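You operate a simulated robot arm through the tools that you are given. There is no shell and no other tool. Be economical: measure what you need, move in short steps, check, and stop when the job is done.

You are at the controls of a simulated robot arm. One attempt, no reset.

TASK
Shake the sieve that the sieve card names till nothing more falls through.
Fine: Set it on the silver pan and clamp it to shake; spill nothing, free the clamp and put the sieve back.

It is judged by the outcome, as a careful person would: the job done as asked, and still so three seconds after it is handed in. It fails if anything else is knocked over, pushed out of place, dropped, spilled or broken.

THE ROBOT
A 7-joint arm with a two-finger parallel gripper, fixed in place. Base frame: the origin is at the foot of the arm, x ahead of it, y to its left, z up; the work surface is at about z = 0. Readings come in mm, rad, newtons and seconds.
With the tool pointing down near the work surface it reaches from about 220 to 580 mm from the base axis. Its first joint turns from -1.152 to 1.152 rad. Payload 2.5 kg.
The tool frame sits at the grasp point between the pads (the TCP): z along the fingers, y along the line on which they close. The tips reach 23 mm beyond it. Largest opening 94 mm; finger width 38, thickness 10; the body of the gripper, 54 by 96 mm, starts 39 mm behind the TCP.
Orientation is that of the tool frame in the base frame, as [roll, pitch, yaw] about the fixed x, y, z axes, in that order (R = Rz(yaw) Ry(pitch) Rx(roll)). With the fingers straight down and closing along the base's y, the tool's x points along the base's -x, its y along +y and its z along -z.

THE INTERFACE
- The arm moves only by the tool drive_tool. Its argument "motion" is text: rows parted by semicolons, each of 7 numbers parted by spaces: the gripper command, from -1 (shut) to 1 (fully open), values between in proportion, then the shift along the base's x, y, z in m, then the turn, a rotation vector about the base's x, y, z in rad. In form: gripper dx dy dz ax ay az; .... A call has 1 to 12 rows; each row shifts and turns the commanded pose from where the row before left it. A row lasts 0.2 s, in which the tool goes at most 50 mm and 0.15 rad; a call with a longer step from one row to the next is refused whole, and so is a gripper value outside its range. Where a pose cannot be reached the arm comes as near as it can. A force on the tool above 70 N (or 10 N above the force at the start of the call, whichever is more), or a blocked arm, ends the call early, and 0.2 s more pass. Each finger travels about 108 mm/s and halts on what it meets, pressing with about 24 N; the grip force reading is that of the motor and also rises with nothing between the fingers. The clock runs only during rows and for 0.2 s after the last one: add rows that do not move to give the fingers time. The reply holds the time, the measured pose of the TCP, the force on the tool along the base axes, the opening and the grip force, in the units named above and with some noise, and new pictures: "views" is both (left out), scene, wrist or none.
- Cameras (640 x 400 px; columns grow to the right, rows downward): "scene" is fixed at [133.6, -423.3, 542.2]; the picture's right is [0.67, -0.75, 0.00], its down [-0.44, -0.39, -0.81] and it looks along [0.60, 0.54, -0.59] (base axes); focal length 214 px, centre (320, 200). "wrist" rides on the gripper at [-39, 0, -44] in the tool frame; the picture's right is [0.00, -1.00, 0.00], its down [0.97, 0.00, -0.24] and it looks along [0.24, 0.00, 0.97] (tool axes); focal length 218 px, centre (320, 200). There is no depth. A picture from a camera that has moved, and an enlarged one, comes with that camera's place and axes in the base frame and with its lens.
- enlarge(camera, box): a new picture of the part [left, top, right, bottom] of that camera's present view, enlarged. It takes no simulated time.
- job_done(): hands the job in; it is judged then, once.

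Work in short steps. Places have to be worked out from the pictures, the camera data and where the tool is seen: move nearer, look again, correct. Check each grasp and each placing, and mend what went wrong. You have 120 turns and 150 pictures in all, those below and enlarged ones among them. Open the gripper and draw the arm clear of the work before you hand the job in, unless the task says otherwise; then end with one line.

The tools are called after "Request:" by a JSON object that holds its "api" and its "payload". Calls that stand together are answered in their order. drive_tool: Moves the arm, as the interface text tells. Its arguments: {"type":"object","properties":{"motion":{"type":"string"},"views":{"type":"string","enum":["both","scene","wrist","none"]}},"required":["motion"]} The other tools are called the same way: enlarge (camera, box) takes an enlarged picture of a part of a camera's view; job_done () hands the job in.

At the start:

```text
t: 0.0
position: [360.8, -35.8, 440.5]
orientation: [-3.142, -0.001, -3.14]
contact_force: [0.4, -0.2, 0.0]
finger_gap: 93.8
grip_force: 0.1
```

scene: 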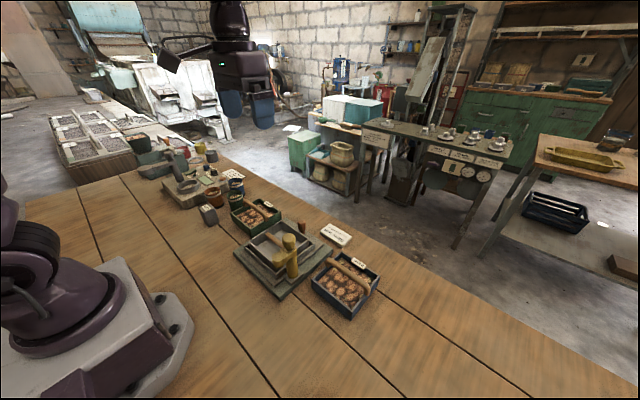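
wrist: 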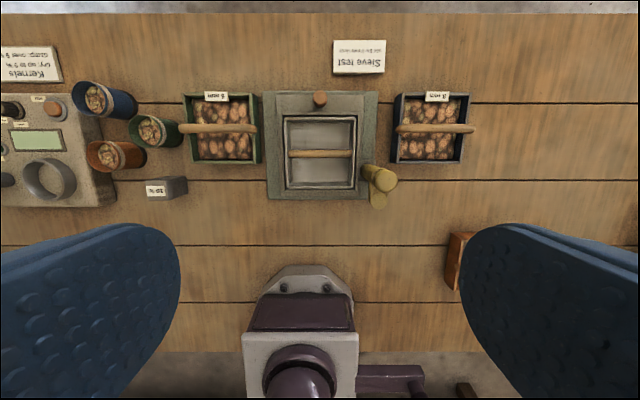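

I start by reading the sieve card and looking closely at the sieves and the pan.

Request:
{"api": "enlarge", "payload": {"camera": "wrist", "box": [320, 30, 400, 80]}}

Request:
{"api": "enlarge", "payload": {"camera": "wrist", "box": [170, 80, 490, 280]}}

Request:
{"api": "enlarge", "payload": {"camera": "scene", "box": [220, 190, 400, 320]}}

Request:
{"api": "enlarge", "payload": {"camera": "wrist", "box": [0, 40, 200, 210]}}

```text
8.00 times, centred on (360, 55) of wrist
camera zoom: at [398.3, -34.9, 486.1], right [0.0, -1.0, 0.0], down [-0.97, 0.0, 0.24], along [-0.24, 0.0, -0.97], focal length 1746 px, centre (0, 1360)
```

zoom: 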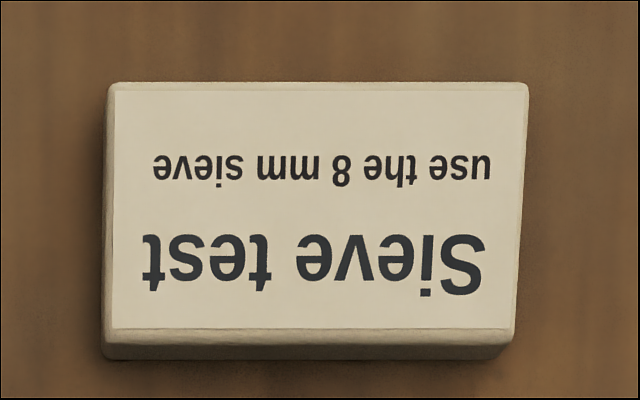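

```text
2.00 times, centred on (330, 180) of wrist
camera zoom: at [398.3, -34.9, 486.1], right [0.0, -1.0, 0.0], down [-0.97, 0.0, 0.24], along [-0.24, 0.0, -0.97], focal length 436 px, centre (300, 240)
```

zoom: 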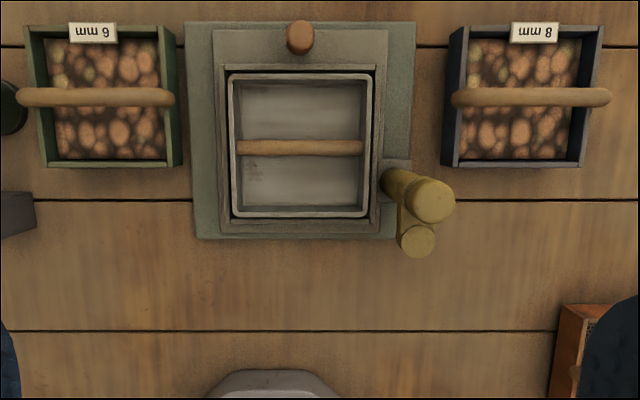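

```text
3.08 times, centred on (310, 255) of scene
camera zoom: at [133.6, -423.3, 542.2], right [0.67, -0.75, 0.0], down [-0.44, -0.39, -0.81], along [0.6, 0.54, -0.59], focal length 660 px, centre (351, 31)
```

zoom: 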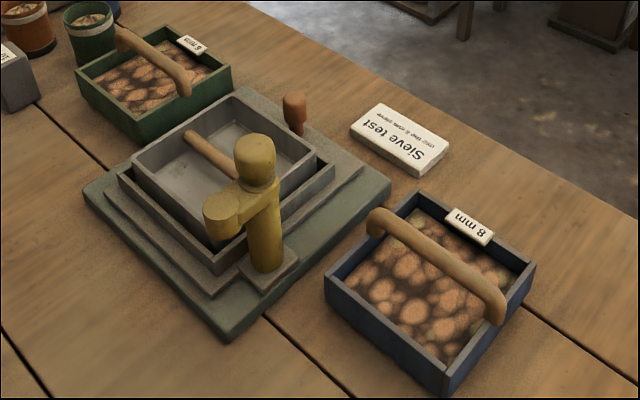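

```text
2.35 times, centred on (100, 125) of wrist
camera zoom: at [398.3, -34.9, 486.1], right [0.0, -1.0, 0.0], down [-0.97, 0.0, 0.24], along [-0.24, 0.0, -0.97], focal length 514 px, centre (838, 376)
```

zoom: 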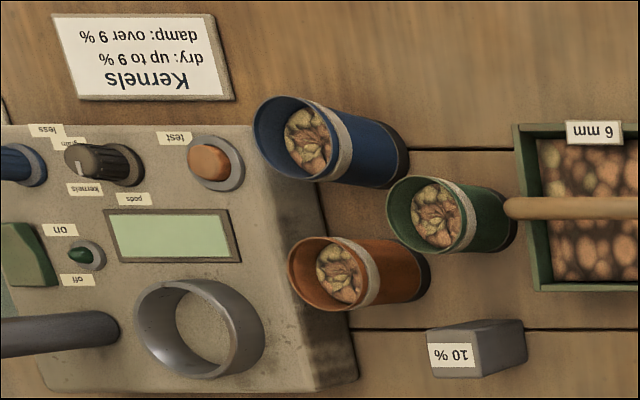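

The card names the 8 mm sieve, which is the blue box on the -y side, with its handle at about (430, -250, 50). I move lower and nearer to study the shaker, the clamp and the knob.

Request:
{"api": "drive_tool", "payload": {"motion": "1 0 -0.03 -0.04 0 0 0; 1 0 -0.03 -0.04 0 0 0; 1 0 -0.03 -0.04 0 0 0; 1 0 -0.02 -0.04 0 0 0; 1 0 0 0 0 0 0", "views": "both"}}

Request:
{"api": "enlarge", "payload": {"camera": "wrist", "box": [160, 0, 480, 200]}}

Request:
{"api": "enlarge", "payload": {"camera": "scene", "box": [230, 210, 320, 300]}}

```text
t: 1.2
position: [359.7, -146.1, 280.8]
orientation: [-3.142, 0.0, 3.141]
contact_force: [0.6, 0.2, -0.2]
finger_gap: 93.9
grip_force: 0.0
camera wrist: at [398.7, -145.7, 325.8], right [0.0, -1.0, 0.0], down [-0.97, 0.0, 0.24], along [-0.24, 0.0, -0.97], focal length 218 px, centre (320, 200)
```

scene: 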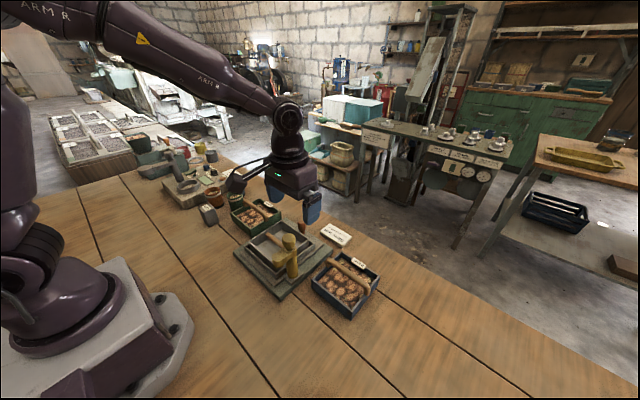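
wrist: 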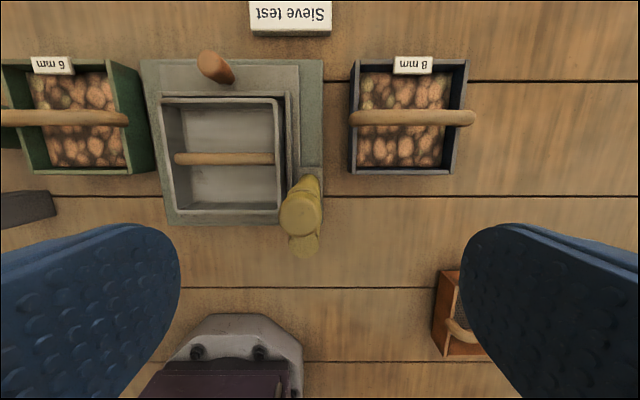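

```text
2.00 times, centred on (320, 100) of wrist
camera zoom: at [398.7, -145.7, 325.8], right [0.0, -1.0, 0.0], down [-0.97, 0.0, 0.24], along [-0.24, 0.0, -0.97], focal length 436 px, centre (320, 400)
```

zoom: 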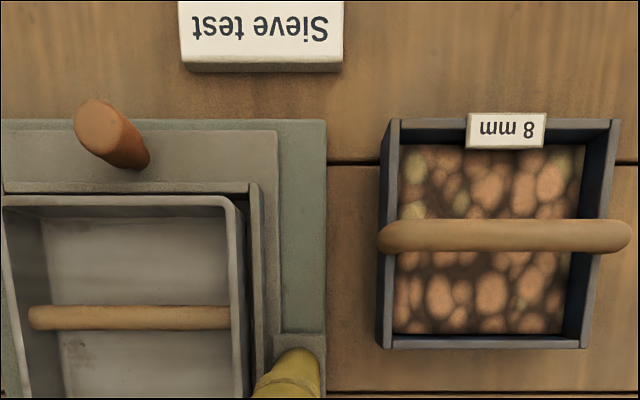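

```text
4.44 times, centred on (275, 255) of scene
camera zoom: at [133.6, -423.3, 542.2], right [0.67, -0.75, 0.0], down [-0.44, -0.39, -0.81], along [0.6, 0.54, -0.59], focal length 953 px, centre (520, -44)
```

zoom: 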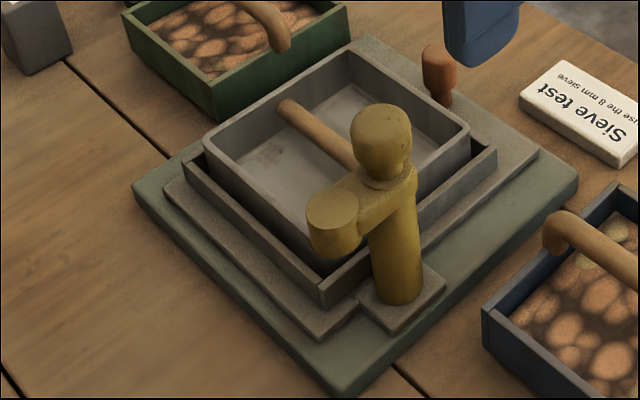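

The shaker plate carries the cradle, the pan, the yellow swing clamp and a brown knob, and it seems to slide along y on the green base. I go over the sieve to measure it.

Request:
{"api": "drive_tool", "payload": {"motion": "1 0.03 -0.037 -0.01 0 0 0; 1 0.03 -0.037 -0.01 0 0 0; 1 0.0 -0.037 -0.01 0 0 0; 1 0 0 0 0 0 0", "views": "wrist"}}

Request:
{"api": "enlarge", "payload": {"camera": "wrist", "box": [200, 60, 440, 210]}}

```text
t: 2.2
position: [420.7, -256.6, 250.3]
orientation: [-3.141, 0.0, -3.14]
contact_force: [-0.2, 0.8, 0.6]
finger_gap: 93.7
grip_force: 0.2
camera wrist: at [458.7, -256.0, 295.6], right [0.0, -1.0, 0.0], down [-0.97, 0.0, 0.24], along [-0.24, 0.0, -0.97], focal length 218 px, centre (320, 200)
```

wrist: 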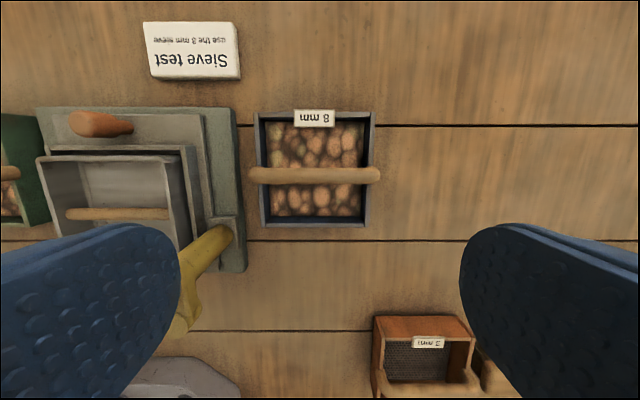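

```text
2.67 times, centred on (320, 135) of wrist
camera zoom: at [458.7, -256.0, 295.6], right [0.0, -1.0, 0.0], down [-0.97, 0.0, 0.24], along [-0.24, 0.0, -0.97], focal length 582 px, centre (320, 373)
```

zoom: 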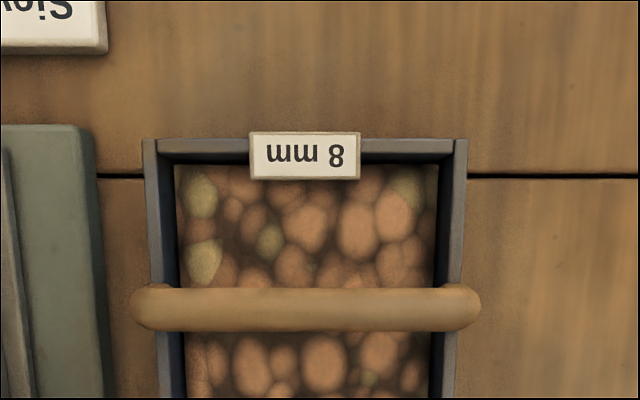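

The handle's centre is at about (428.5, -251, 60) and it runs along y. I turn the tool by -90° so the fingers close along x, narrow the gripper, and centre over the handle.

Request:
{"api": "drive_tool", "payload": {"motion": "0.1 0.008 0.005 -0.01 0 0 -0.15; 0.1 0 0 -0.01 0 0 -0.15; 0.1 0 0 -0.01 0 0 -0.15; 0.1 0 0 -0.01 0 0 -0.15; 0.1 0 0 -0.01 0 0 -0.15; 0.1 0 0 -0.01 0 0 -0.15; 0.1 0 0 -0.01 0 0 -0.15; 0.1 0 0 -0.01 0 0 -0.15; 0.1 0 0 -0.01 0 0 -0.15; 0.1 0 0 0 0 0 -0.15; 0.1 0 0 0 0 0 -0.0708; 0.1 0 0 0 0 0 0", "views": "both"}}

```text
t: 4.8
position: [428.4, -251.7, 159.9]
orientation: [3.141, 0.0, 1.571]
contact_force: [0.8, 0.3, -0.3]
finger_gap: 51.6
grip_force: 0.0
camera wrist: at [427.1, -290.0, 205.8], right [-1.0, 0.0, 0.0], down [0.0, 0.97, 0.24], along [0.0, 0.24, -0.97], focal length 218 px, centre (320, 200)
```

scene: 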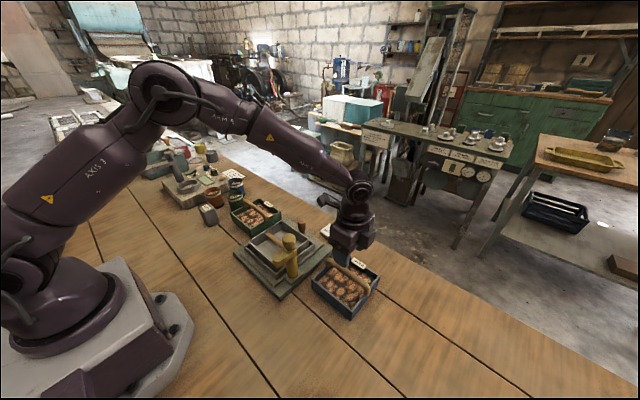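
wrist: 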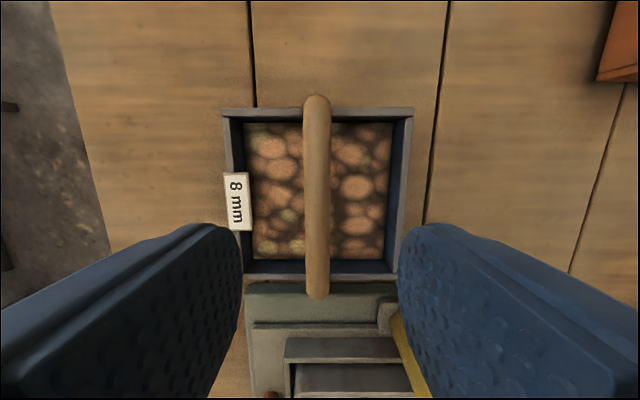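

The handle lies centred between the fingers. I descend to grasp height with a y correction of +3 mm.

Request:
{"api": "drive_tool", "payload": {"motion": "0.1 0.001 0.003 -0.03 0 0 0; 0.1 0 0 -0.03 0 0 0; 0.1 0 0 -0.02 0 0 0; 0.1 0 0 -0.016 0 0 0; 0.1 0 0 0 0 0 0", "views": "both"}}

Request:
{"api": "enlarge", "payload": {"camera": "scene", "box": [290, 220, 410, 320]}}

```text
t: 6.0
position: [429.8, -248.0, 66.2]
orientation: [3.141, 0.0, 1.57]
contact_force: [-0.3, 1.2, -0.7]
finger_gap: 51.5
grip_force: 0.0
camera wrist: at [428.6, -287.1, 109.8], right [-1.0, 0.0, 0.0], down [0.0, 0.97, 0.24], along [0.0, 0.24, -0.97], focal length 218 px, centre (320, 200)
```

scene: 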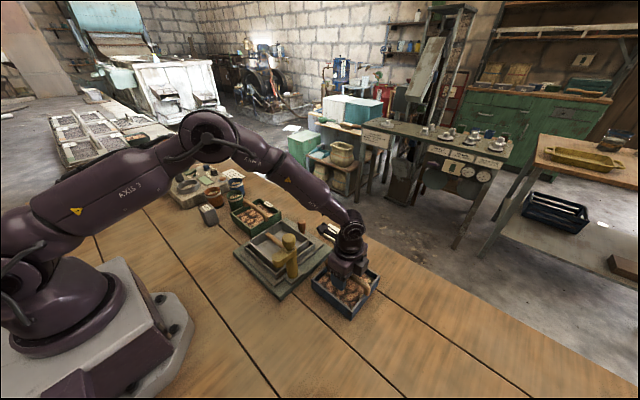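
wrist: 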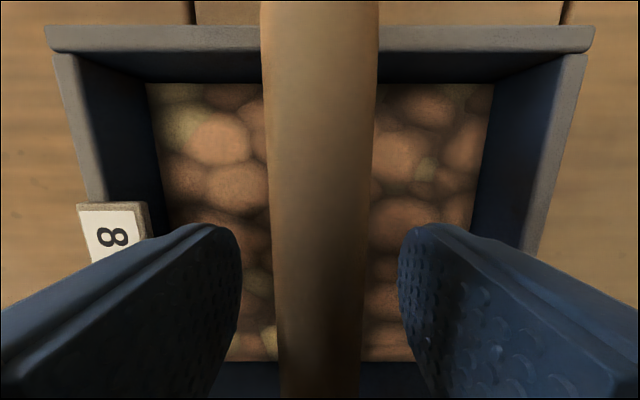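

```text
4.00 times, centred on (350, 270) of scene
camera zoom: at [133.6, -423.3, 542.2], right [0.67, -0.75, 0.0], down [-0.44, -0.39, -0.81], along [0.6, 0.54, -0.59], focal length 858 px, centre (200, -80)
```

zoom: 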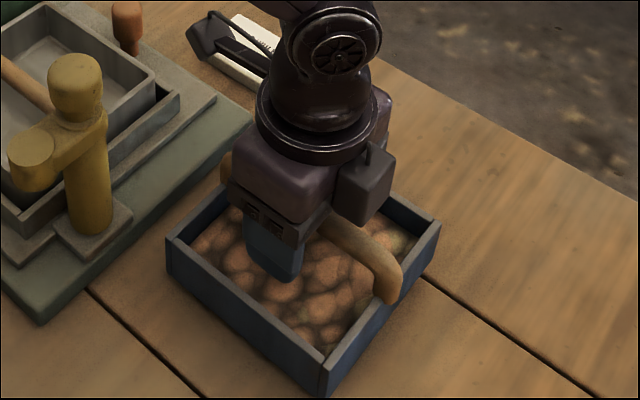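

The fingers straddle the handle, whose centre is at about z 70. I close on it.

Request:
{"api": "drive_tool", "payload": {"motion": "0.1 0 0 0.003 0 0 0; -0.3 0 0 0 0 0 0; -1 0 0 0 0 0 0; -1 0 0 0 0 0 0; -1 0 0 0 0 0 0", "views": "none"}}

```text
t: 7.2
position: [429.4, -248.3, 68.3]
orientation: [3.141, 0.0, 1.572]
contact_force: [-0.2, 0.0, -0.8]
finger_gap: 16.7
grip_force: 23.7
```

Gripped at 16.7 mm. I lift gently to check the load and how level it hangs.

Request:
{"api": "drive_tool", "payload": {"motion": "-1 0 0 0.01 0 0 0; -1 0 0 0.015 0 0 0; -1 0 0 0.025 0 0 0; -1 0 0 0.03 0 0 0; -1 0 0 0.03 0 0 0; -1 0 0 0 0 0 0", "views": "both"}}

Request:
{"api": "enlarge", "payload": {"camera": "scene", "box": [230, 190, 410, 320]}}

```text
t: 8.6
position: [430.6, -246.9, 179.2]
orientation: [-3.141, 0.001, 1.57]
contact_force: [0.5, -0.2, 0.0]
finger_gap: 0.0
grip_force: 23.7
camera wrist: at [428.3, -286.3, 224.0], right [-1.0, 0.0, 0.0], down [0.0, 0.97, 0.24], along [0.0, 0.24, -0.97], focal length 218 px, centre (320, 200)
```

scene: 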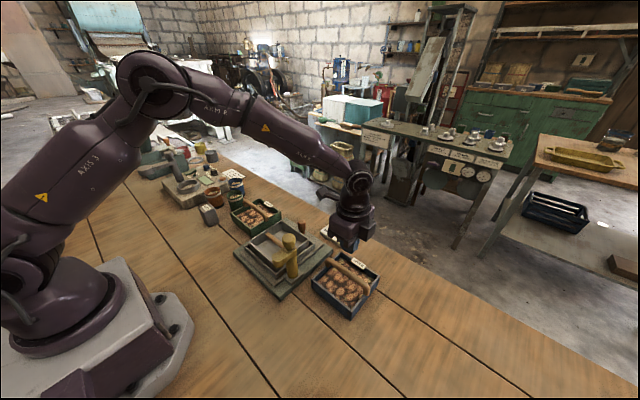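
wrist: 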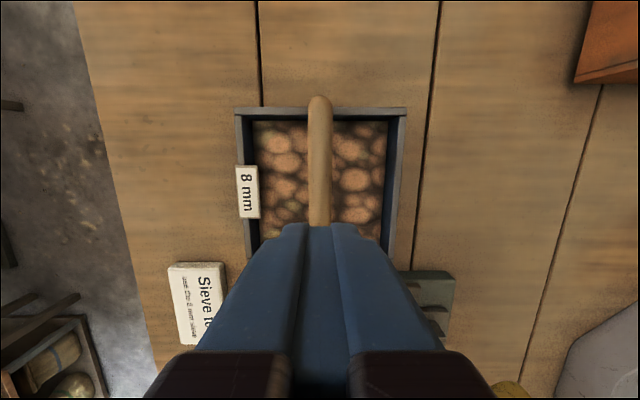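

```text
3.08 times, centred on (320, 255) of scene
camera zoom: at [133.6, -423.3, 542.2], right [0.67, -0.75, 0.0], down [-0.44, -0.39, -0.81], along [0.6, 0.54, -0.59], focal length 660 px, centre (320, 31)
```

zoom: 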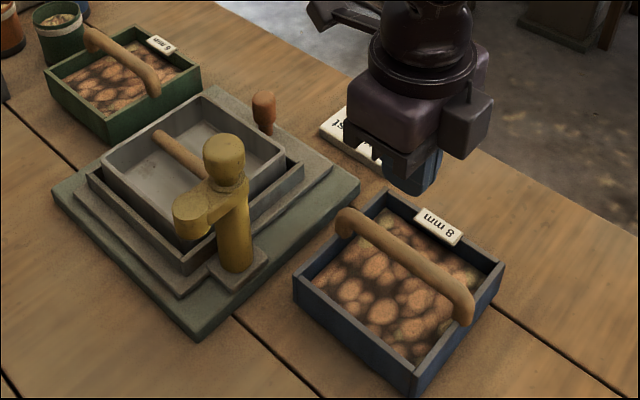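

The handle slipped out of the grip, and the sieve is still in place and level. The handle must sit lower than I judged, so I open and go to about z 56.

Request:
{"api": "drive_tool", "payload": {"motion": "0.1 0 -0.002 -0.03 0 0 0; 0.1 0 0 -0.04 0 0 0; 0.1 -0.001 0 -0.03 0 0 0; 0.1 0 0 -0.015 0 0 0; 0.1 0 0 -0.008 0 0 0; 0.1 0 0 0 0 0 0", "views": "scene"}}

Request:
{"api": "enlarge", "payload": {"camera": "scene", "box": [300, 230, 400, 310]}}

Request:
{"api": "enlarge", "payload": {"camera": "wrist", "box": [0, 0, 640, 400]}}

```text
t: 10.0
position: [430.2, -249.2, 55.1]
orientation: [-3.14, 0.0, 1.573]
contact_force: [0.2, 1.1, 0.2]
finger_gap: 51.7
grip_force: 0.0
```

scene: 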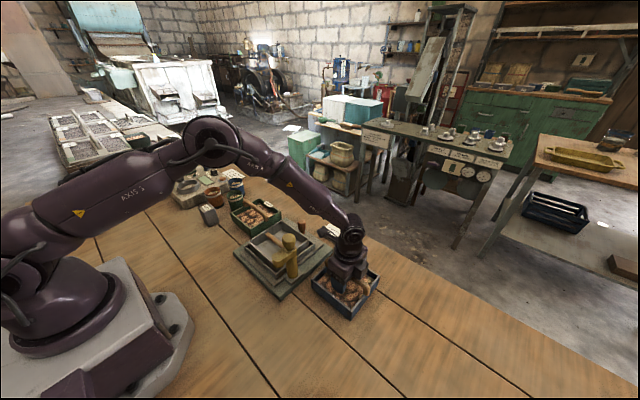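

```text
5.00 times, centred on (350, 270) of scene
camera zoom: at [133.6, -423.3, 542.2], right [0.67, -0.75, 0.0], down [-0.44, -0.39, -0.81], along [0.6, 0.54, -0.59], focal length 1072 px, centre (170, -150)
```

zoom: 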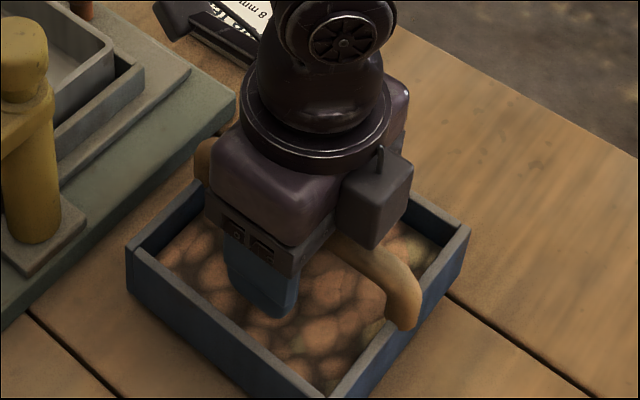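

```text
1.00 times, centred on (320, 200) of wrist
camera zoom: at [427.4, -288.7, 99.9], right [-1.0, 0.0, 0.0], down [0.0, 0.97, 0.24], along [0.0, 0.24, -0.97], focal length 218 px, centre (320, 200)
```

zoom: 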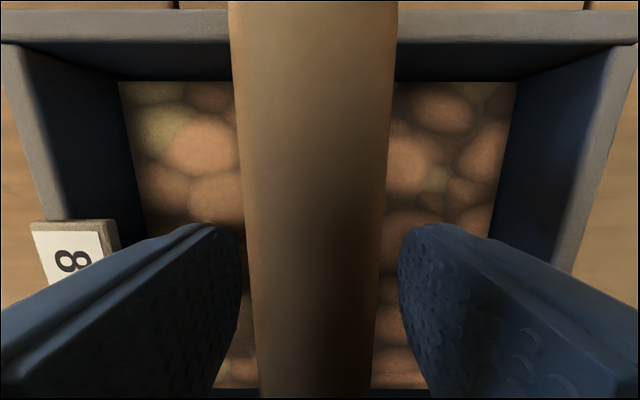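

Comparing widths, the handle's centre is at about z 72, so the last grasp was sound and it slipped during the lift. I grip again and lift only a few mm, watching the load.

Request:
{"api": "drive_tool", "payload": {"motion": "0.1 -0.001 0.001 0.008 0 0 0; -1 0 0 0.0 0 0 0; -1 0 0 0 0 0 0; -1 0 0 0 0 0 0; -1 0 0 0 0 0 0; -1 0 0 0 0 0 0; -1 0 0 0.002 0 0 0; -1 0 0 0.002 0 0 0; -1 0 0 0 0 0 0", "views": "wrist"}}

```text
t: 12.0
position: [427.3, -249.1, 66.5]
orientation: [3.141, -0.001, 1.572]
contact_force: [0.4, 0.7, -2.5]
finger_gap: 16.2
grip_force: 24.1
camera wrist: at [426.0, -287.7, 111.7], right [-1.0, 0.0, 0.0], down [0.0, 0.97, 0.24], along [0.0, 0.24, -0.97], focal length 218 px, centre (320, 200)
```

wrist: 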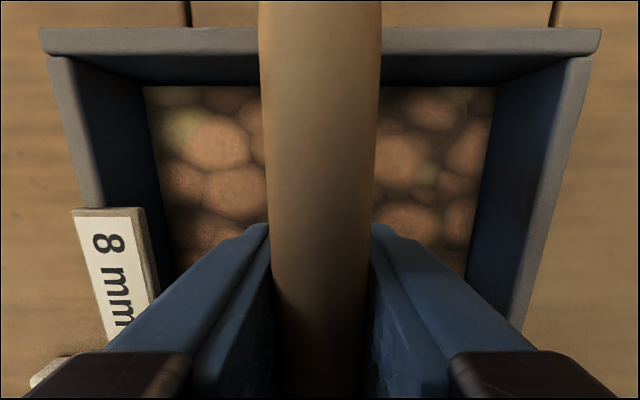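

The handle is held and carries 2.5 N so far. I lift a few mm more, slowly.

Request:
{"api": "drive_tool", "payload": {"motion": "-1 0 0 0.003 0 0 0; -1 0 0 0.003 0 0 0; -1 0 0 0.003 0 0 0; -1 0 0 0 0 0 0; -1 0 0 0 0 0 0", "views": "both"}}

Request:
{"api": "enlarge", "payload": {"camera": "scene", "box": [300, 230, 400, 310]}}

```text
t: 13.2
position: [427.5, -249.6, 76.6]
orientation: [-3.141, 0.001, 1.571]
contact_force: [0.1, -0.4, -4.0]
finger_gap: 16.3
grip_force: 24.1
camera wrist: at [426.2, -287.9, 120.9], right [-1.0, 0.0, 0.0], down [0.0, 0.97, 0.24], along [0.0, 0.24, -0.97], focal length 218 px, centre (320, 200)
```

scene: 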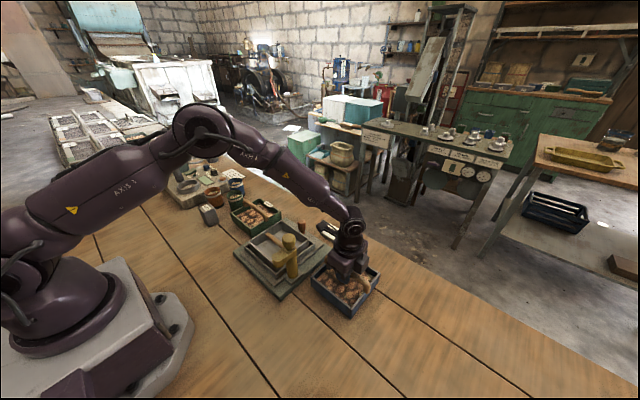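
wrist: 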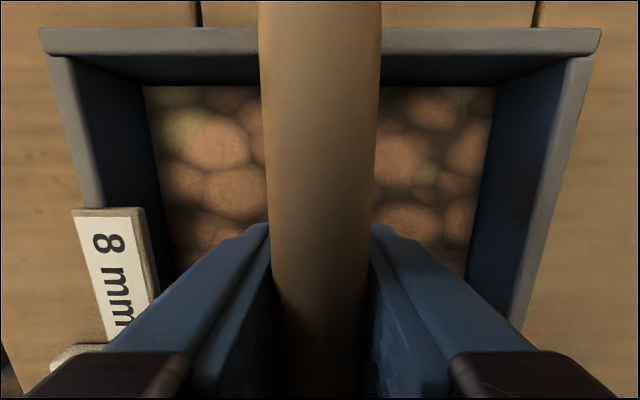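

```text
5.00 times, centred on (350, 270) of scene
camera zoom: at [133.6, -423.3, 542.2], right [0.67, -0.75, 0.0], down [-0.44, -0.39, -0.81], along [0.6, 0.54, -0.59], focal length 1072 px, centre (170, -150)
```

zoom: 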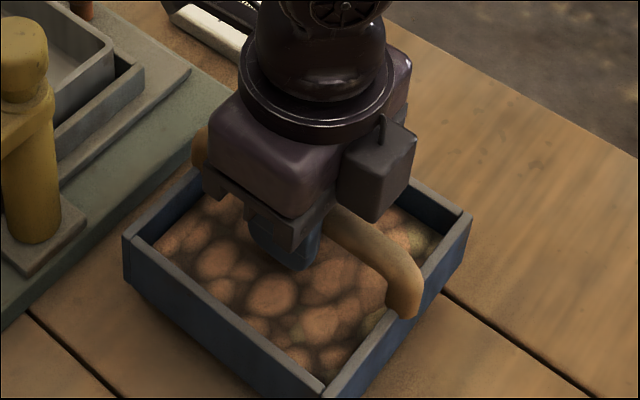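

The sieve is held level at 4 N load, with its bottom about 63 mm below the TCP. I lift gently to clear the clamp post, which tops out at about z 165.

Request:
{"api": "drive_tool", "payload": {"motion": "-1 0 0 0.005 0 0 0; -1 0 0 0.008 0 0 0; -1 0 0 0.01 0 0 0; -1 0 0 0.01 0 0 0; -1 0 0 0.01 0 0 0; -1 0 0 0.01 0 0 0; -1 0 0 0.01 0 0 0; -1 0 0 0.01 0 0 0; -1 0 0 0.008 0 0 0; -1 0 0 0.004 0 0 0; -1 0 0 0 0 0 0", "views": "none"}}

Request:
{"api": "drive_tool", "payload": {"motion": "-1 0 0 0.005 0 0 0; -1 0 0 0.008 0 0 0; -1 0 0 0.01 0 0 0; -1 0 0 0.01 0 0 0; -1 0 0 0.01 0 0 0; -1 0 0 0.01 0 0 0; -1 0 0 0.01 0 0 0; -1 0 0 0.01 0 0 0; -1 0 0 0.008 0 0 0; -1 0 0 0.004 0 0 0; -1 0 0 0 0 0 0", "views": "both"}}

```text
t: 15.6
position: [427.8, -249.4, 160.6]
orientation: [3.141, 0.0, 1.57]
contact_force: [0.2, -0.4, -3.6]
finger_gap: 16.0
grip_force: 23.7
```

```text
t: 18.0
position: [427.0, -248.1, 246.0]
orientation: [3.141, -0.001, 1.57]
contact_force: [-0.2, -0.1, -4.0]
finger_gap: 16.2
grip_force: 24.0
camera wrist: at [426.5, -287.8, 291.1], right [-1.0, 0.0, 0.0], down [0.0, 0.97, 0.24], along [0.0, 0.24, -0.97], focal length 218 px, centre (320, 200)
```

scene: 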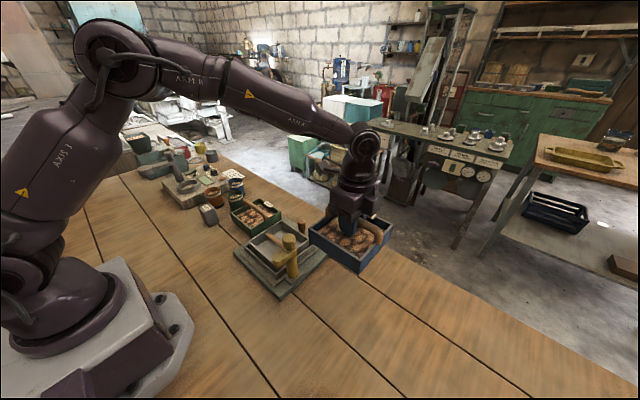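
wrist: 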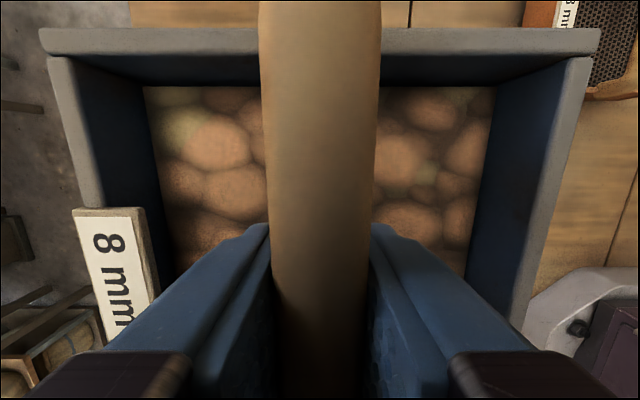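

The sieve is 138 mm wide, centred on the TCP, with its rim about 17 mm below it. I carry it level over the pan centre, which is at about (383, -36).

Request:
{"api": "drive_tool", "payload": {"motion": "-1 0 0.006 0 0 0 0; -1 0 0.012 0 0 0 0; -1 -0.004 0.02 0 0 0 0; -1 -0.006 0.024 0 0 0 0; -1 -0.006 0.026 0 0 0 0; -1 -0.006 0.026 0 0 0 0; -1 -0.006 0.026 0 0 0 0; -1 -0.006 0.026 0 0 0 0; -1 -0.005 0.022 0 0 0 0; -1 -0.004 0.014 0 0 0 0; -1 -0.001 0.008 0 0 0 0; -1 0 0.002 0 0 0 0", "views": "both"}}

Request:
{"api": "enlarge", "payload": {"camera": "scene", "box": [210, 170, 350, 310]}}

```text
t: 20.6
position: [381.9, -36.0, 246.9]
orientation: [-3.141, 0.001, 1.573]
contact_force: [0.0, 0.6, -4.4]
finger_gap: 16.3
grip_force: 23.6
camera wrist: at [382.1, -75.6, 291.6], right [-1.0, 0.0, 0.0], down [0.0, 0.97, 0.24], along [0.0, 0.24, -0.97], focal length 218 px, centre (320, 200)
```

scene: 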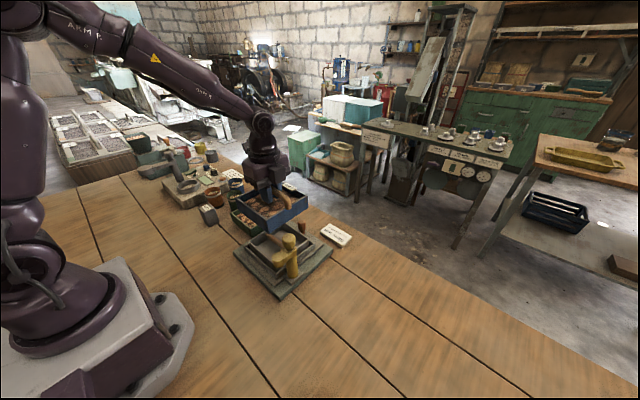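
wrist: 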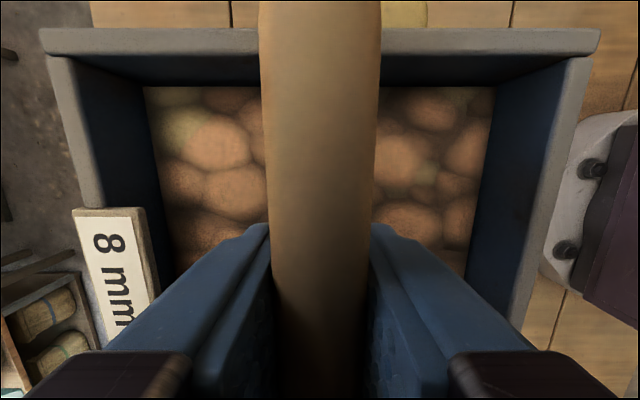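

```text
2.86 times, centred on (280, 240) of scene
camera zoom: at [133.6, -423.3, 542.2], right [0.67, -0.75, 0.0], down [-0.44, -0.39, -0.81], along [0.6, 0.54, -0.59], focal length 613 px, centre (434, 86)
```

zoom: 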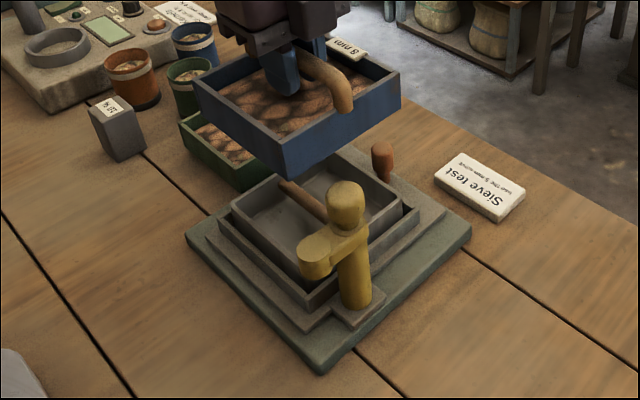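

The sieve hangs above the pan, clear of the clamp post. I lower to about 20 mm above the rim to align visually.

Request:
{"api": "drive_tool", "payload": {"motion": "-1 0.001 0 -0.005 0 0 0; -1 0 0 -0.01 0 0 0; -1 0 0 -0.01 0 0 0; -1 0 0 -0.01 0 0 0; -1 0 0 -0.01 0 0 0; -1 0 0 -0.01 0 0 0; -1 0 0 -0.01 0 0 0; -1 0 0 -0.01 0 0 0; -1 0 0 -0.01 0 0 0; -1 0 0 -0.01 0 0 0; -1 0 0 -0.005 0 0 0; -1 0 0 0 0 0 0", "views": "both"}}

Request:
{"api": "enlarge", "payload": {"camera": "scene", "box": [220, 200, 340, 310]}}

```text
t: 23.2
position: [384.5, -37.3, 145.1]
orientation: [-3.141, -0.002, 1.573]
contact_force: [0.6, -0.4, -4.0]
finger_gap: 16.4
grip_force: 23.6
camera wrist: at [383.5, -75.7, 190.5], right [-1.0, 0.0, 0.0], down [0.0, 0.97, 0.24], along [0.0, 0.24, -0.97], focal length 218 px, centre (320, 200)
```

scene: 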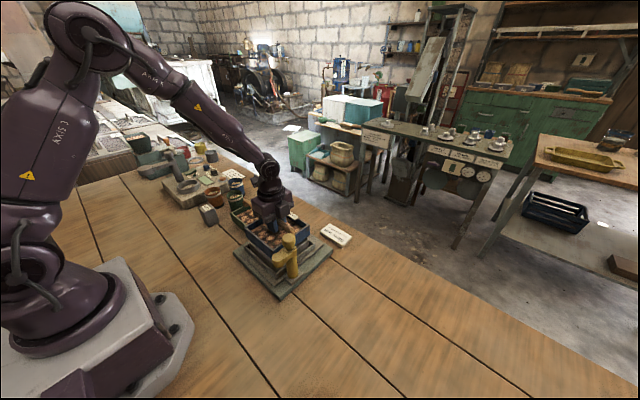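
wrist: 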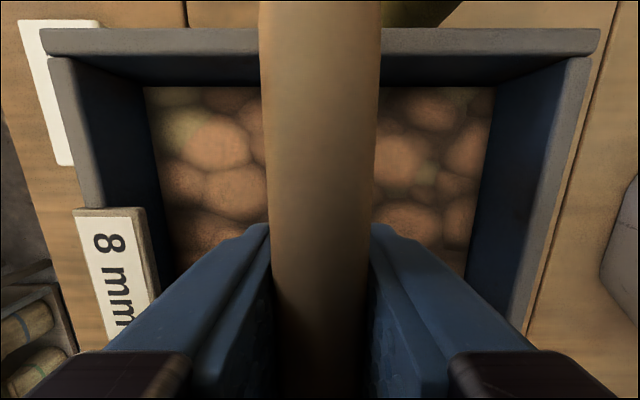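

```text
3.64 times, centred on (280, 255) of scene
camera zoom: at [133.6, -423.3, 542.2], right [0.67, -0.75, 0.0], down [-0.44, -0.39, -0.81], along [0.6, 0.54, -0.59], focal length 780 px, centre (466, 0)
```

zoom: 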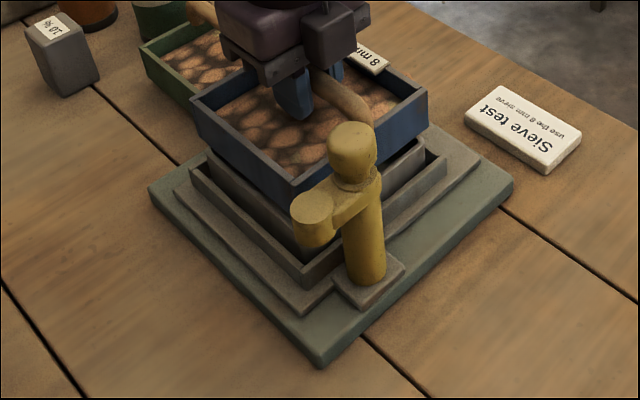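

The sieve's corners and the pan's agree to within about 2 mm, with an estimated gap of 12 mm. I lower in small steps while watching the force.

Request:
{"api": "drive_tool", "payload": {"motion": "-1 0 0.001 -0.003 0 0 0; -1 0 0 -0.003 0 0 0; -1 0 0 -0.002 0 0 0; -1 0 0 0 0 0 0", "views": "scene"}}

Request:
{"api": "enlarge", "payload": {"camera": "scene", "box": [230, 210, 320, 300]}}

```text
t: 24.2
position: [384.8, -36.2, 138.7]
orientation: [-3.14, -0.002, 1.57]
contact_force: [-0.6, 0.7, -4.3]
finger_gap: 16.1
grip_force: 24.2
```

scene: 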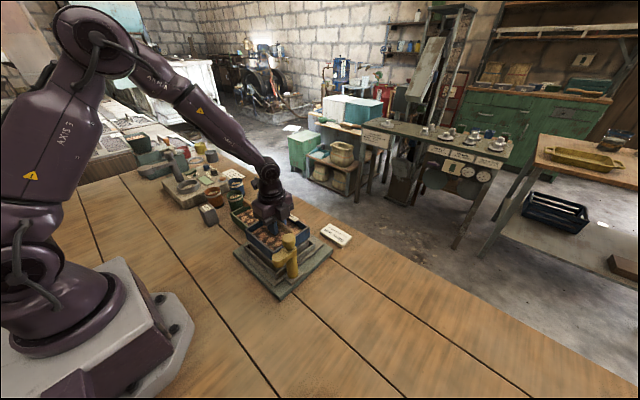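

```text
4.44 times, centred on (275, 255) of scene
camera zoom: at [133.6, -423.3, 542.2], right [0.67, -0.75, 0.0], down [-0.44, -0.39, -0.81], along [0.6, 0.54, -0.59], focal length 953 px, centre (520, -44)
```

zoom: 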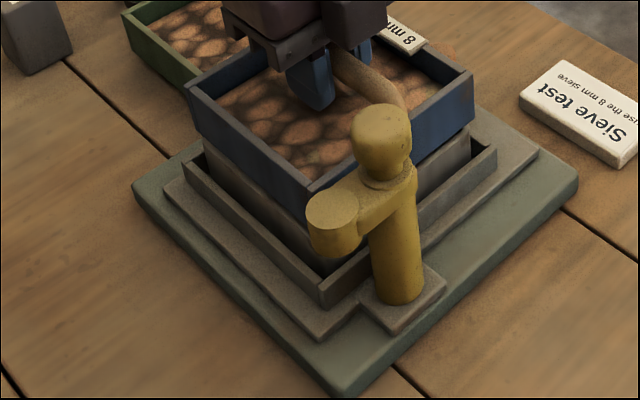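

The sieve's bottom corners now nearly coincide with the pan-rim corners. I continue down to contact.

Request:
{"api": "drive_tool", "payload": {"motion": "-1 0 0 -0.002 0 0 0; -1 0 0 -0.002 0 0 0; -1 0 0 0 0 0 0", "views": "none"}}

Request:
{"api": "drive_tool", "payload": {"motion": "-1 0 0 -0.002 0 0 0; -1 0 0 -0.002 0 0 0; -1 0 0 0 0 0 0", "views": "scene"}}

Request:
{"api": "enlarge", "payload": {"camera": "scene", "box": [230, 210, 320, 300]}}

```text
t: 25.0
position: [385.2, -35.6, 134.0]
orientation: [3.142, -0.002, 1.573]
contact_force: [0.5, -0.6, -4.6]
finger_gap: 16.3
grip_force: 24.4
```

```text
t: 25.8
position: [386.3, -36.2, 130.0]
orientation: [3.141, 0.0, 1.571]
contact_force: [0.8, -0.8, -3.5]
finger_gap: 16.6
grip_force: 23.7
```

scene: 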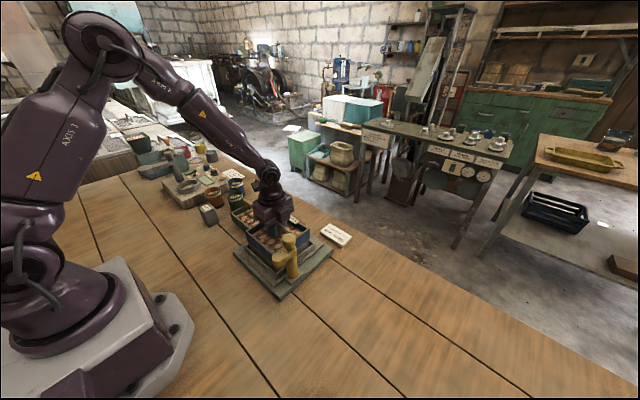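

```text
4.44 times, centred on (275, 255) of scene
camera zoom: at [133.6, -423.3, 542.2], right [0.67, -0.75, 0.0], down [-0.44, -0.39, -0.81], along [0.6, 0.54, -0.59], focal length 953 px, centre (520, -44)
```

zoom: 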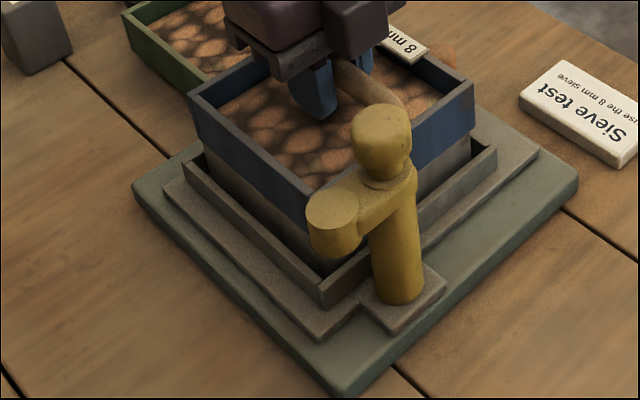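

No clear contact yet. I continue slowly.

Request:
{"api": "drive_tool", "payload": {"motion": "-1 -0.001 0 -0.002 0 0 0; -1 0 0 -0.001 0 0 0; -1 0 0 0 0 0 0", "views": "none"}}

Request:
{"api": "drive_tool", "payload": {"motion": "-1 0 0 -0.002 0 0 0; -1 0 0 -0.001 0 0 0; -1 0 0 0 0 0 0", "views": "scene"}}

Request:
{"api": "enlarge", "payload": {"camera": "scene", "box": [230, 210, 320, 300]}}

```text
t: 26.6
position: [384.8, -35.5, 128.4]
orientation: [3.138, 0.0, 1.571]
contact_force: [-2.5, 0.9, 21.2]
finger_gap: 16.5
grip_force: 23.7
```

```text
t: 27.4
position: [383.4, -36.2, 124.9]
orientation: [3.14, -0.001, 1.571]
contact_force: [4.6, -1.9, 19.1]
finger_gap: 16.5
grip_force: 24.0
```

scene: 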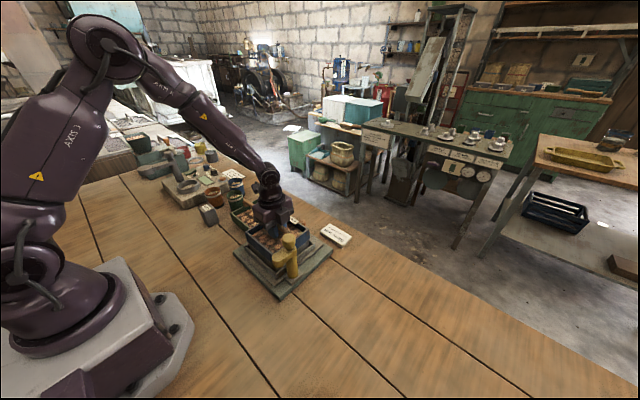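

```text
4.44 times, centred on (275, 255) of scene
camera zoom: at [133.5, -423.3, 542.3], right [0.67, -0.75, 0.0], down [-0.44, -0.39, -0.81], along [0.6, 0.54, -0.59], focal length 953 px, centre (520, -44)
```

zoom: 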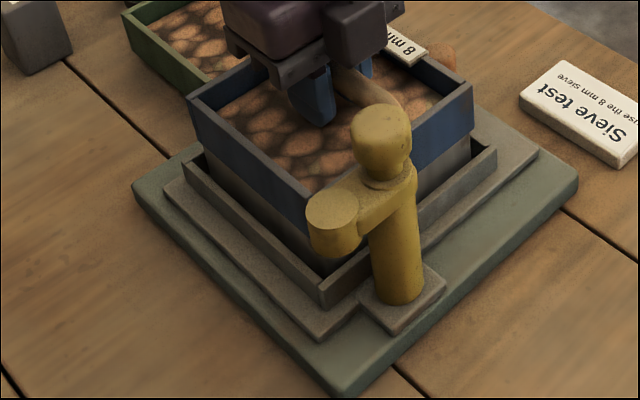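

Contact was made at about TCP z 128, and the sieve now rests on the pan. I ease up to relieve the pressure, open slowly and check.

Request:
{"api": "drive_tool", "payload": {"motion": "-1 0 0 0.002 0 0 0; -1 0 0 0 0 0 0; -0.55 0 0 0 0 0 0; -0.3 0 0 0 0 0 0; 0 0 0 0 0 0 0; 0 0 0 0 0 0 0", "views": "none"}}

Request:
{"api": "drive_tool", "payload": {"motion": "0 0 0 0.02 0 0 0; 0 0 0 0.03 0 0 0; 0 0 0 0.03 0 0 0; 0 0 -0.02 0.03 0 0 0; 0 0 -0.04 0.02 0 0 0;0 0 -0.04 0 0 0 0; 0 0 0 0 0 0 0", "views": "both"}}

Request:
{"api": "enlarge", "payload": {"camera": "scene", "box": [230, 210, 320, 300]}}

Request:
{"api": "enlarge", "payload": {"camera": "wrist", "box": [180, 100, 460, 380]}}

```text
t: 28.8
position: [383.0, -36.2, 125.7]
orientation: [3.141, -0.001, 1.569]
contact_force: [-1.3, 0.7, 0.1]
finger_gap: 46.8
grip_force: 0.1
```

```text
t: 30.4
position: [383.6, -136.5, 256.2]
orientation: [3.141, 0.0, 1.573]
contact_force: [-0.7, -0.2, -0.3]
finger_gap: 47.0
grip_force: 0.1
camera wrist: at [381.7, -175.7, 300.7], right [-1.0, 0.0, 0.0], down [0.0, 0.97, 0.24], along [0.0, 0.24, -0.97], focal length 218 px, centre (320, 200)
```

scene: 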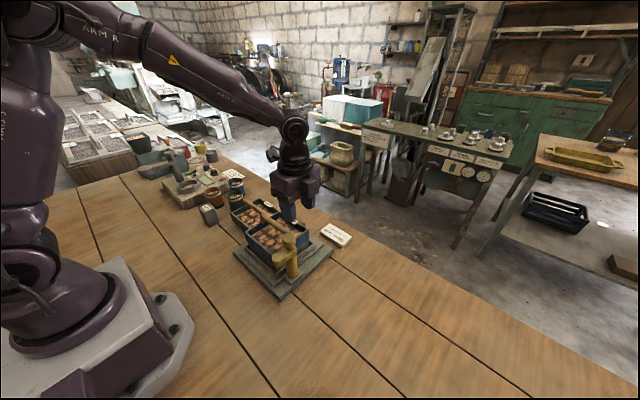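
wrist: 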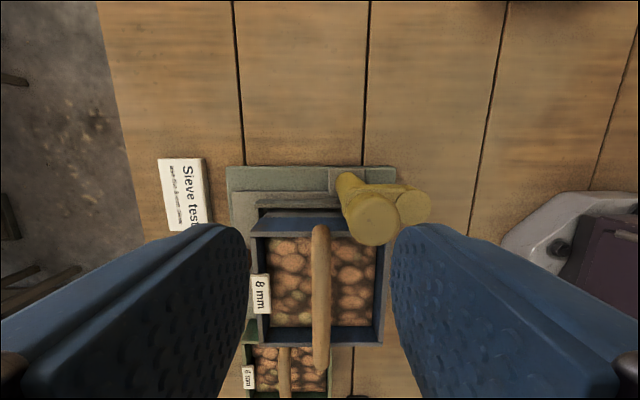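

```text
4.44 times, centred on (275, 255) of scene
camera zoom: at [133.5, -423.3, 542.2], right [0.67, -0.75, 0.0], down [-0.44, -0.39, -0.81], along [0.6, 0.54, -0.59], focal length 953 px, centre (520, -44)
```

zoom: 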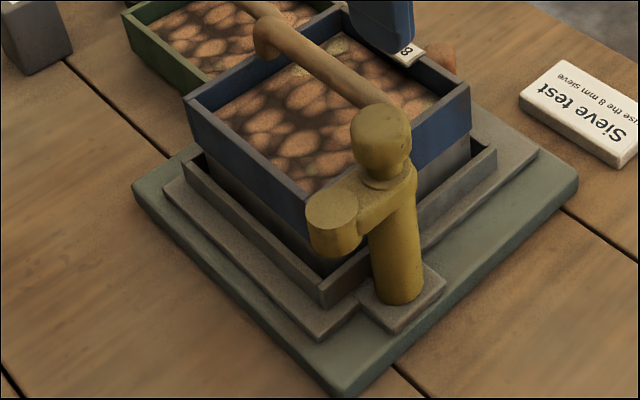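

```text
1.43 times, centred on (320, 240) of wrist
camera zoom: at [381.7, -175.7, 300.7], right [-1.0, 0.0, 0.0], down [0.0, 0.97, 0.24], along [0.0, 0.24, -0.97], focal length 312 px, centre (320, 143)
```

zoom: 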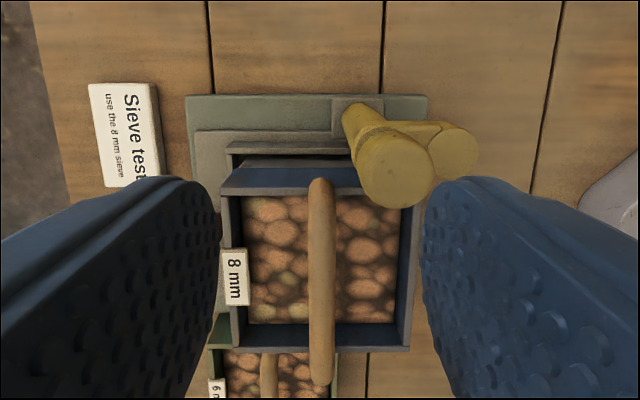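

The sieve sits on the pan, level and with nothing spilled. I tilt the camera from the -y side to see the clamp's height against the sieve rim.

Request:
{"api": "drive_tool", "payload": {"motion": "0 -0.01 -0.03 -0.01 0.15 0 0; 0 -0.01 -0.03 -0.01 0.15 0 0; 0 0 -0.03 -0.01 0.15 0 0; 0 0 -0.03 -0.01 0.15 0 0; 0 0 -0.02 -0.01 0.15 0 0; 0 0 0 -0.01 0.15 0 0; 0 0 0 0 0.1 0 0; 0 0 0 0 0 0 0", "views": "wrist"}}

Request:
{"api": "enlarge", "payload": {"camera": "wrist", "box": [220, 100, 420, 260]}}

```text
t: 32.2
position: [362.7, -276.3, 196.1]
orientation: [3.138, -1.003, 1.573]
contact_force: [-0.9, -0.3, 0.8]
finger_gap: 46.9
grip_force: 0.0
camera wrist: at [362.4, -334.4, 188.0], right [-1.0, 0.0, 0.0], down [0.0, 0.32, 0.95], along [0.0, 0.95, -0.32], focal length 218 px, centre (320, 200)
```

wrist: 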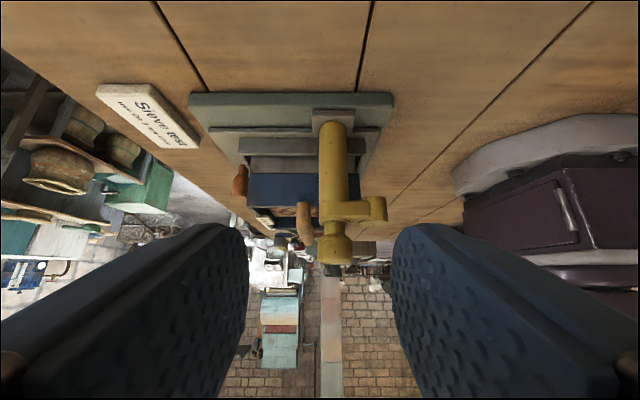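

```text
2.50 times, centred on (320, 180) of wrist
camera zoom: at [362.4, -334.4, 188.0], right [-1.0, 0.0, 0.0], down [0.0, 0.32, 0.95], along [0.0, 0.95, -0.32], focal length 546 px, centre (320, 250)
```

zoom: 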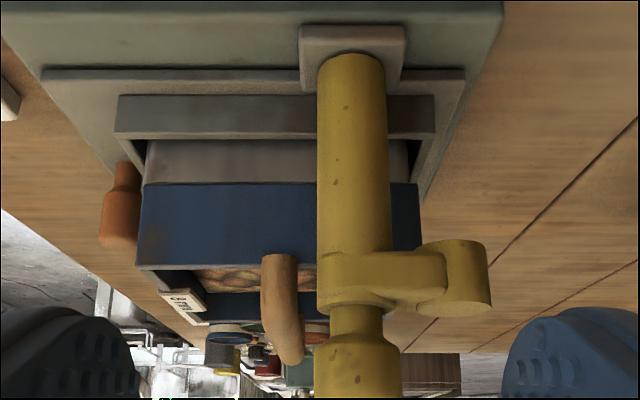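

The pad's underside and the sieve rim are nearly level at z 115, so swinging the arm over the rim should clamp it. The clamp head is about 33 mm wide at (350, -132), z 142–175. I go back to vertical and turn the tool to its neutral yaw above the head so I can twist it.

Request:
{"api": "drive_tool", "payload": {"motion": "0 0 0 0.02 -0.15 0 0; 0 0 0.02 0.02 -0.15 0 0; 0 0 0.02 0.02 -0.15 0 0; 0 0 0.02 0.02 -0.15 0 0; 0 0 0.02 0.01 -0.15 0 0; 0 -0.005 0.02 0.01 -0.15 0 0; 0.5 -0.01 0.02 0 -0.1 0 0; 0.5 0 0.02 0 0 0 0; 0.5 0 0 0 0 0 0", "views": "none"}}

Request:
{"api": "drive_tool", "payload": {"motion": "0.5 0 0 0 0 0 0.15; 0.5 0 0 0 0 0 0.15; 0.5 0 0 0 0 0 0.15; 0.5 0 0 0 0 0 0.15; 0.5 0 0 0 0 0 0.15; 0.5 0 0 0 0 0 0.15; 0.5 0 0 0 0 0 0.15; 0.5 0 0 0 0 0 0.15; 0.5 0 0 0 0 0 0.15; 0.5 0 0 0 0 0 0.15; 0.5 0 0 0 0 0 0.0708; 0.5 0 0 0 0 0 0", "views": "both"}}

Request:
{"api": "enlarge", "payload": {"camera": "wrist", "box": [160, 100, 480, 400]}}

```text
t: 34.2
position: [348.1, -135.1, 296.6]
orientation: [-3.142, 0.0, 1.571]
contact_force: [-0.5, 0.2, -0.5]
finger_gap: 70.6
grip_force: 0.1
```

```text
t: 36.8
position: [348.5, -136.6, 296.3]
orientation: [3.141, 0.001, -3.141]
contact_force: [0.3, 0.3, 1.0]
finger_gap: 70.3
grip_force: 0.1
camera wrist: at [386.4, -135.6, 341.2], right [0.0, -1.0, 0.0], down [-0.97, 0.0, 0.24], along [-0.24, 0.0, -0.97], focal length 218 px, centre (320, 200)
```

scene: 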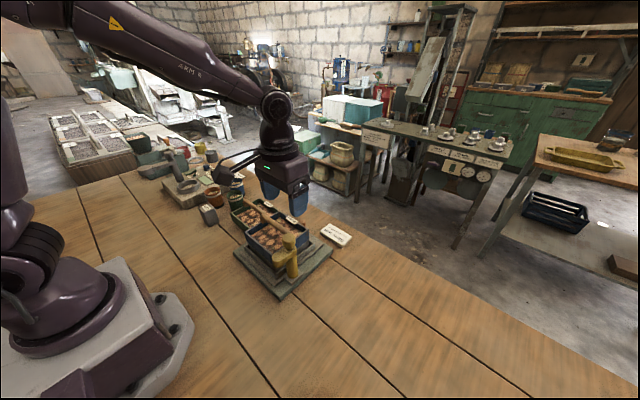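
wrist: 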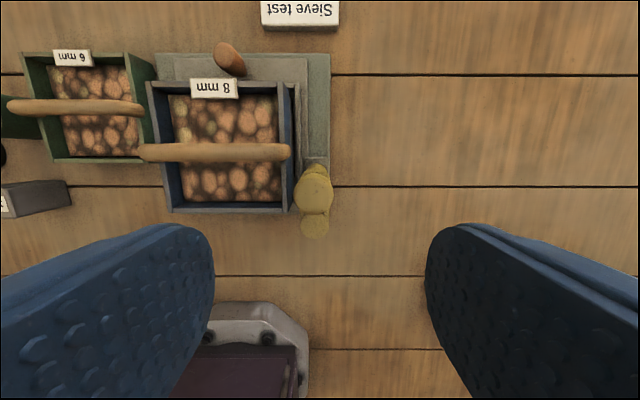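

```text
1.33 times, centred on (320, 250) of wrist
camera zoom: at [386.4, -135.6, 341.2], right [0.0, -1.0, 0.0], down [-0.97, 0.0, 0.24], along [-0.24, 0.0, -0.97], focal length 291 px, centre (320, 133)
```

zoom: 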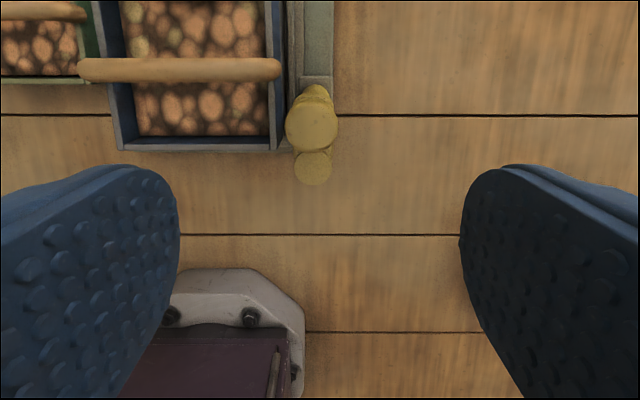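

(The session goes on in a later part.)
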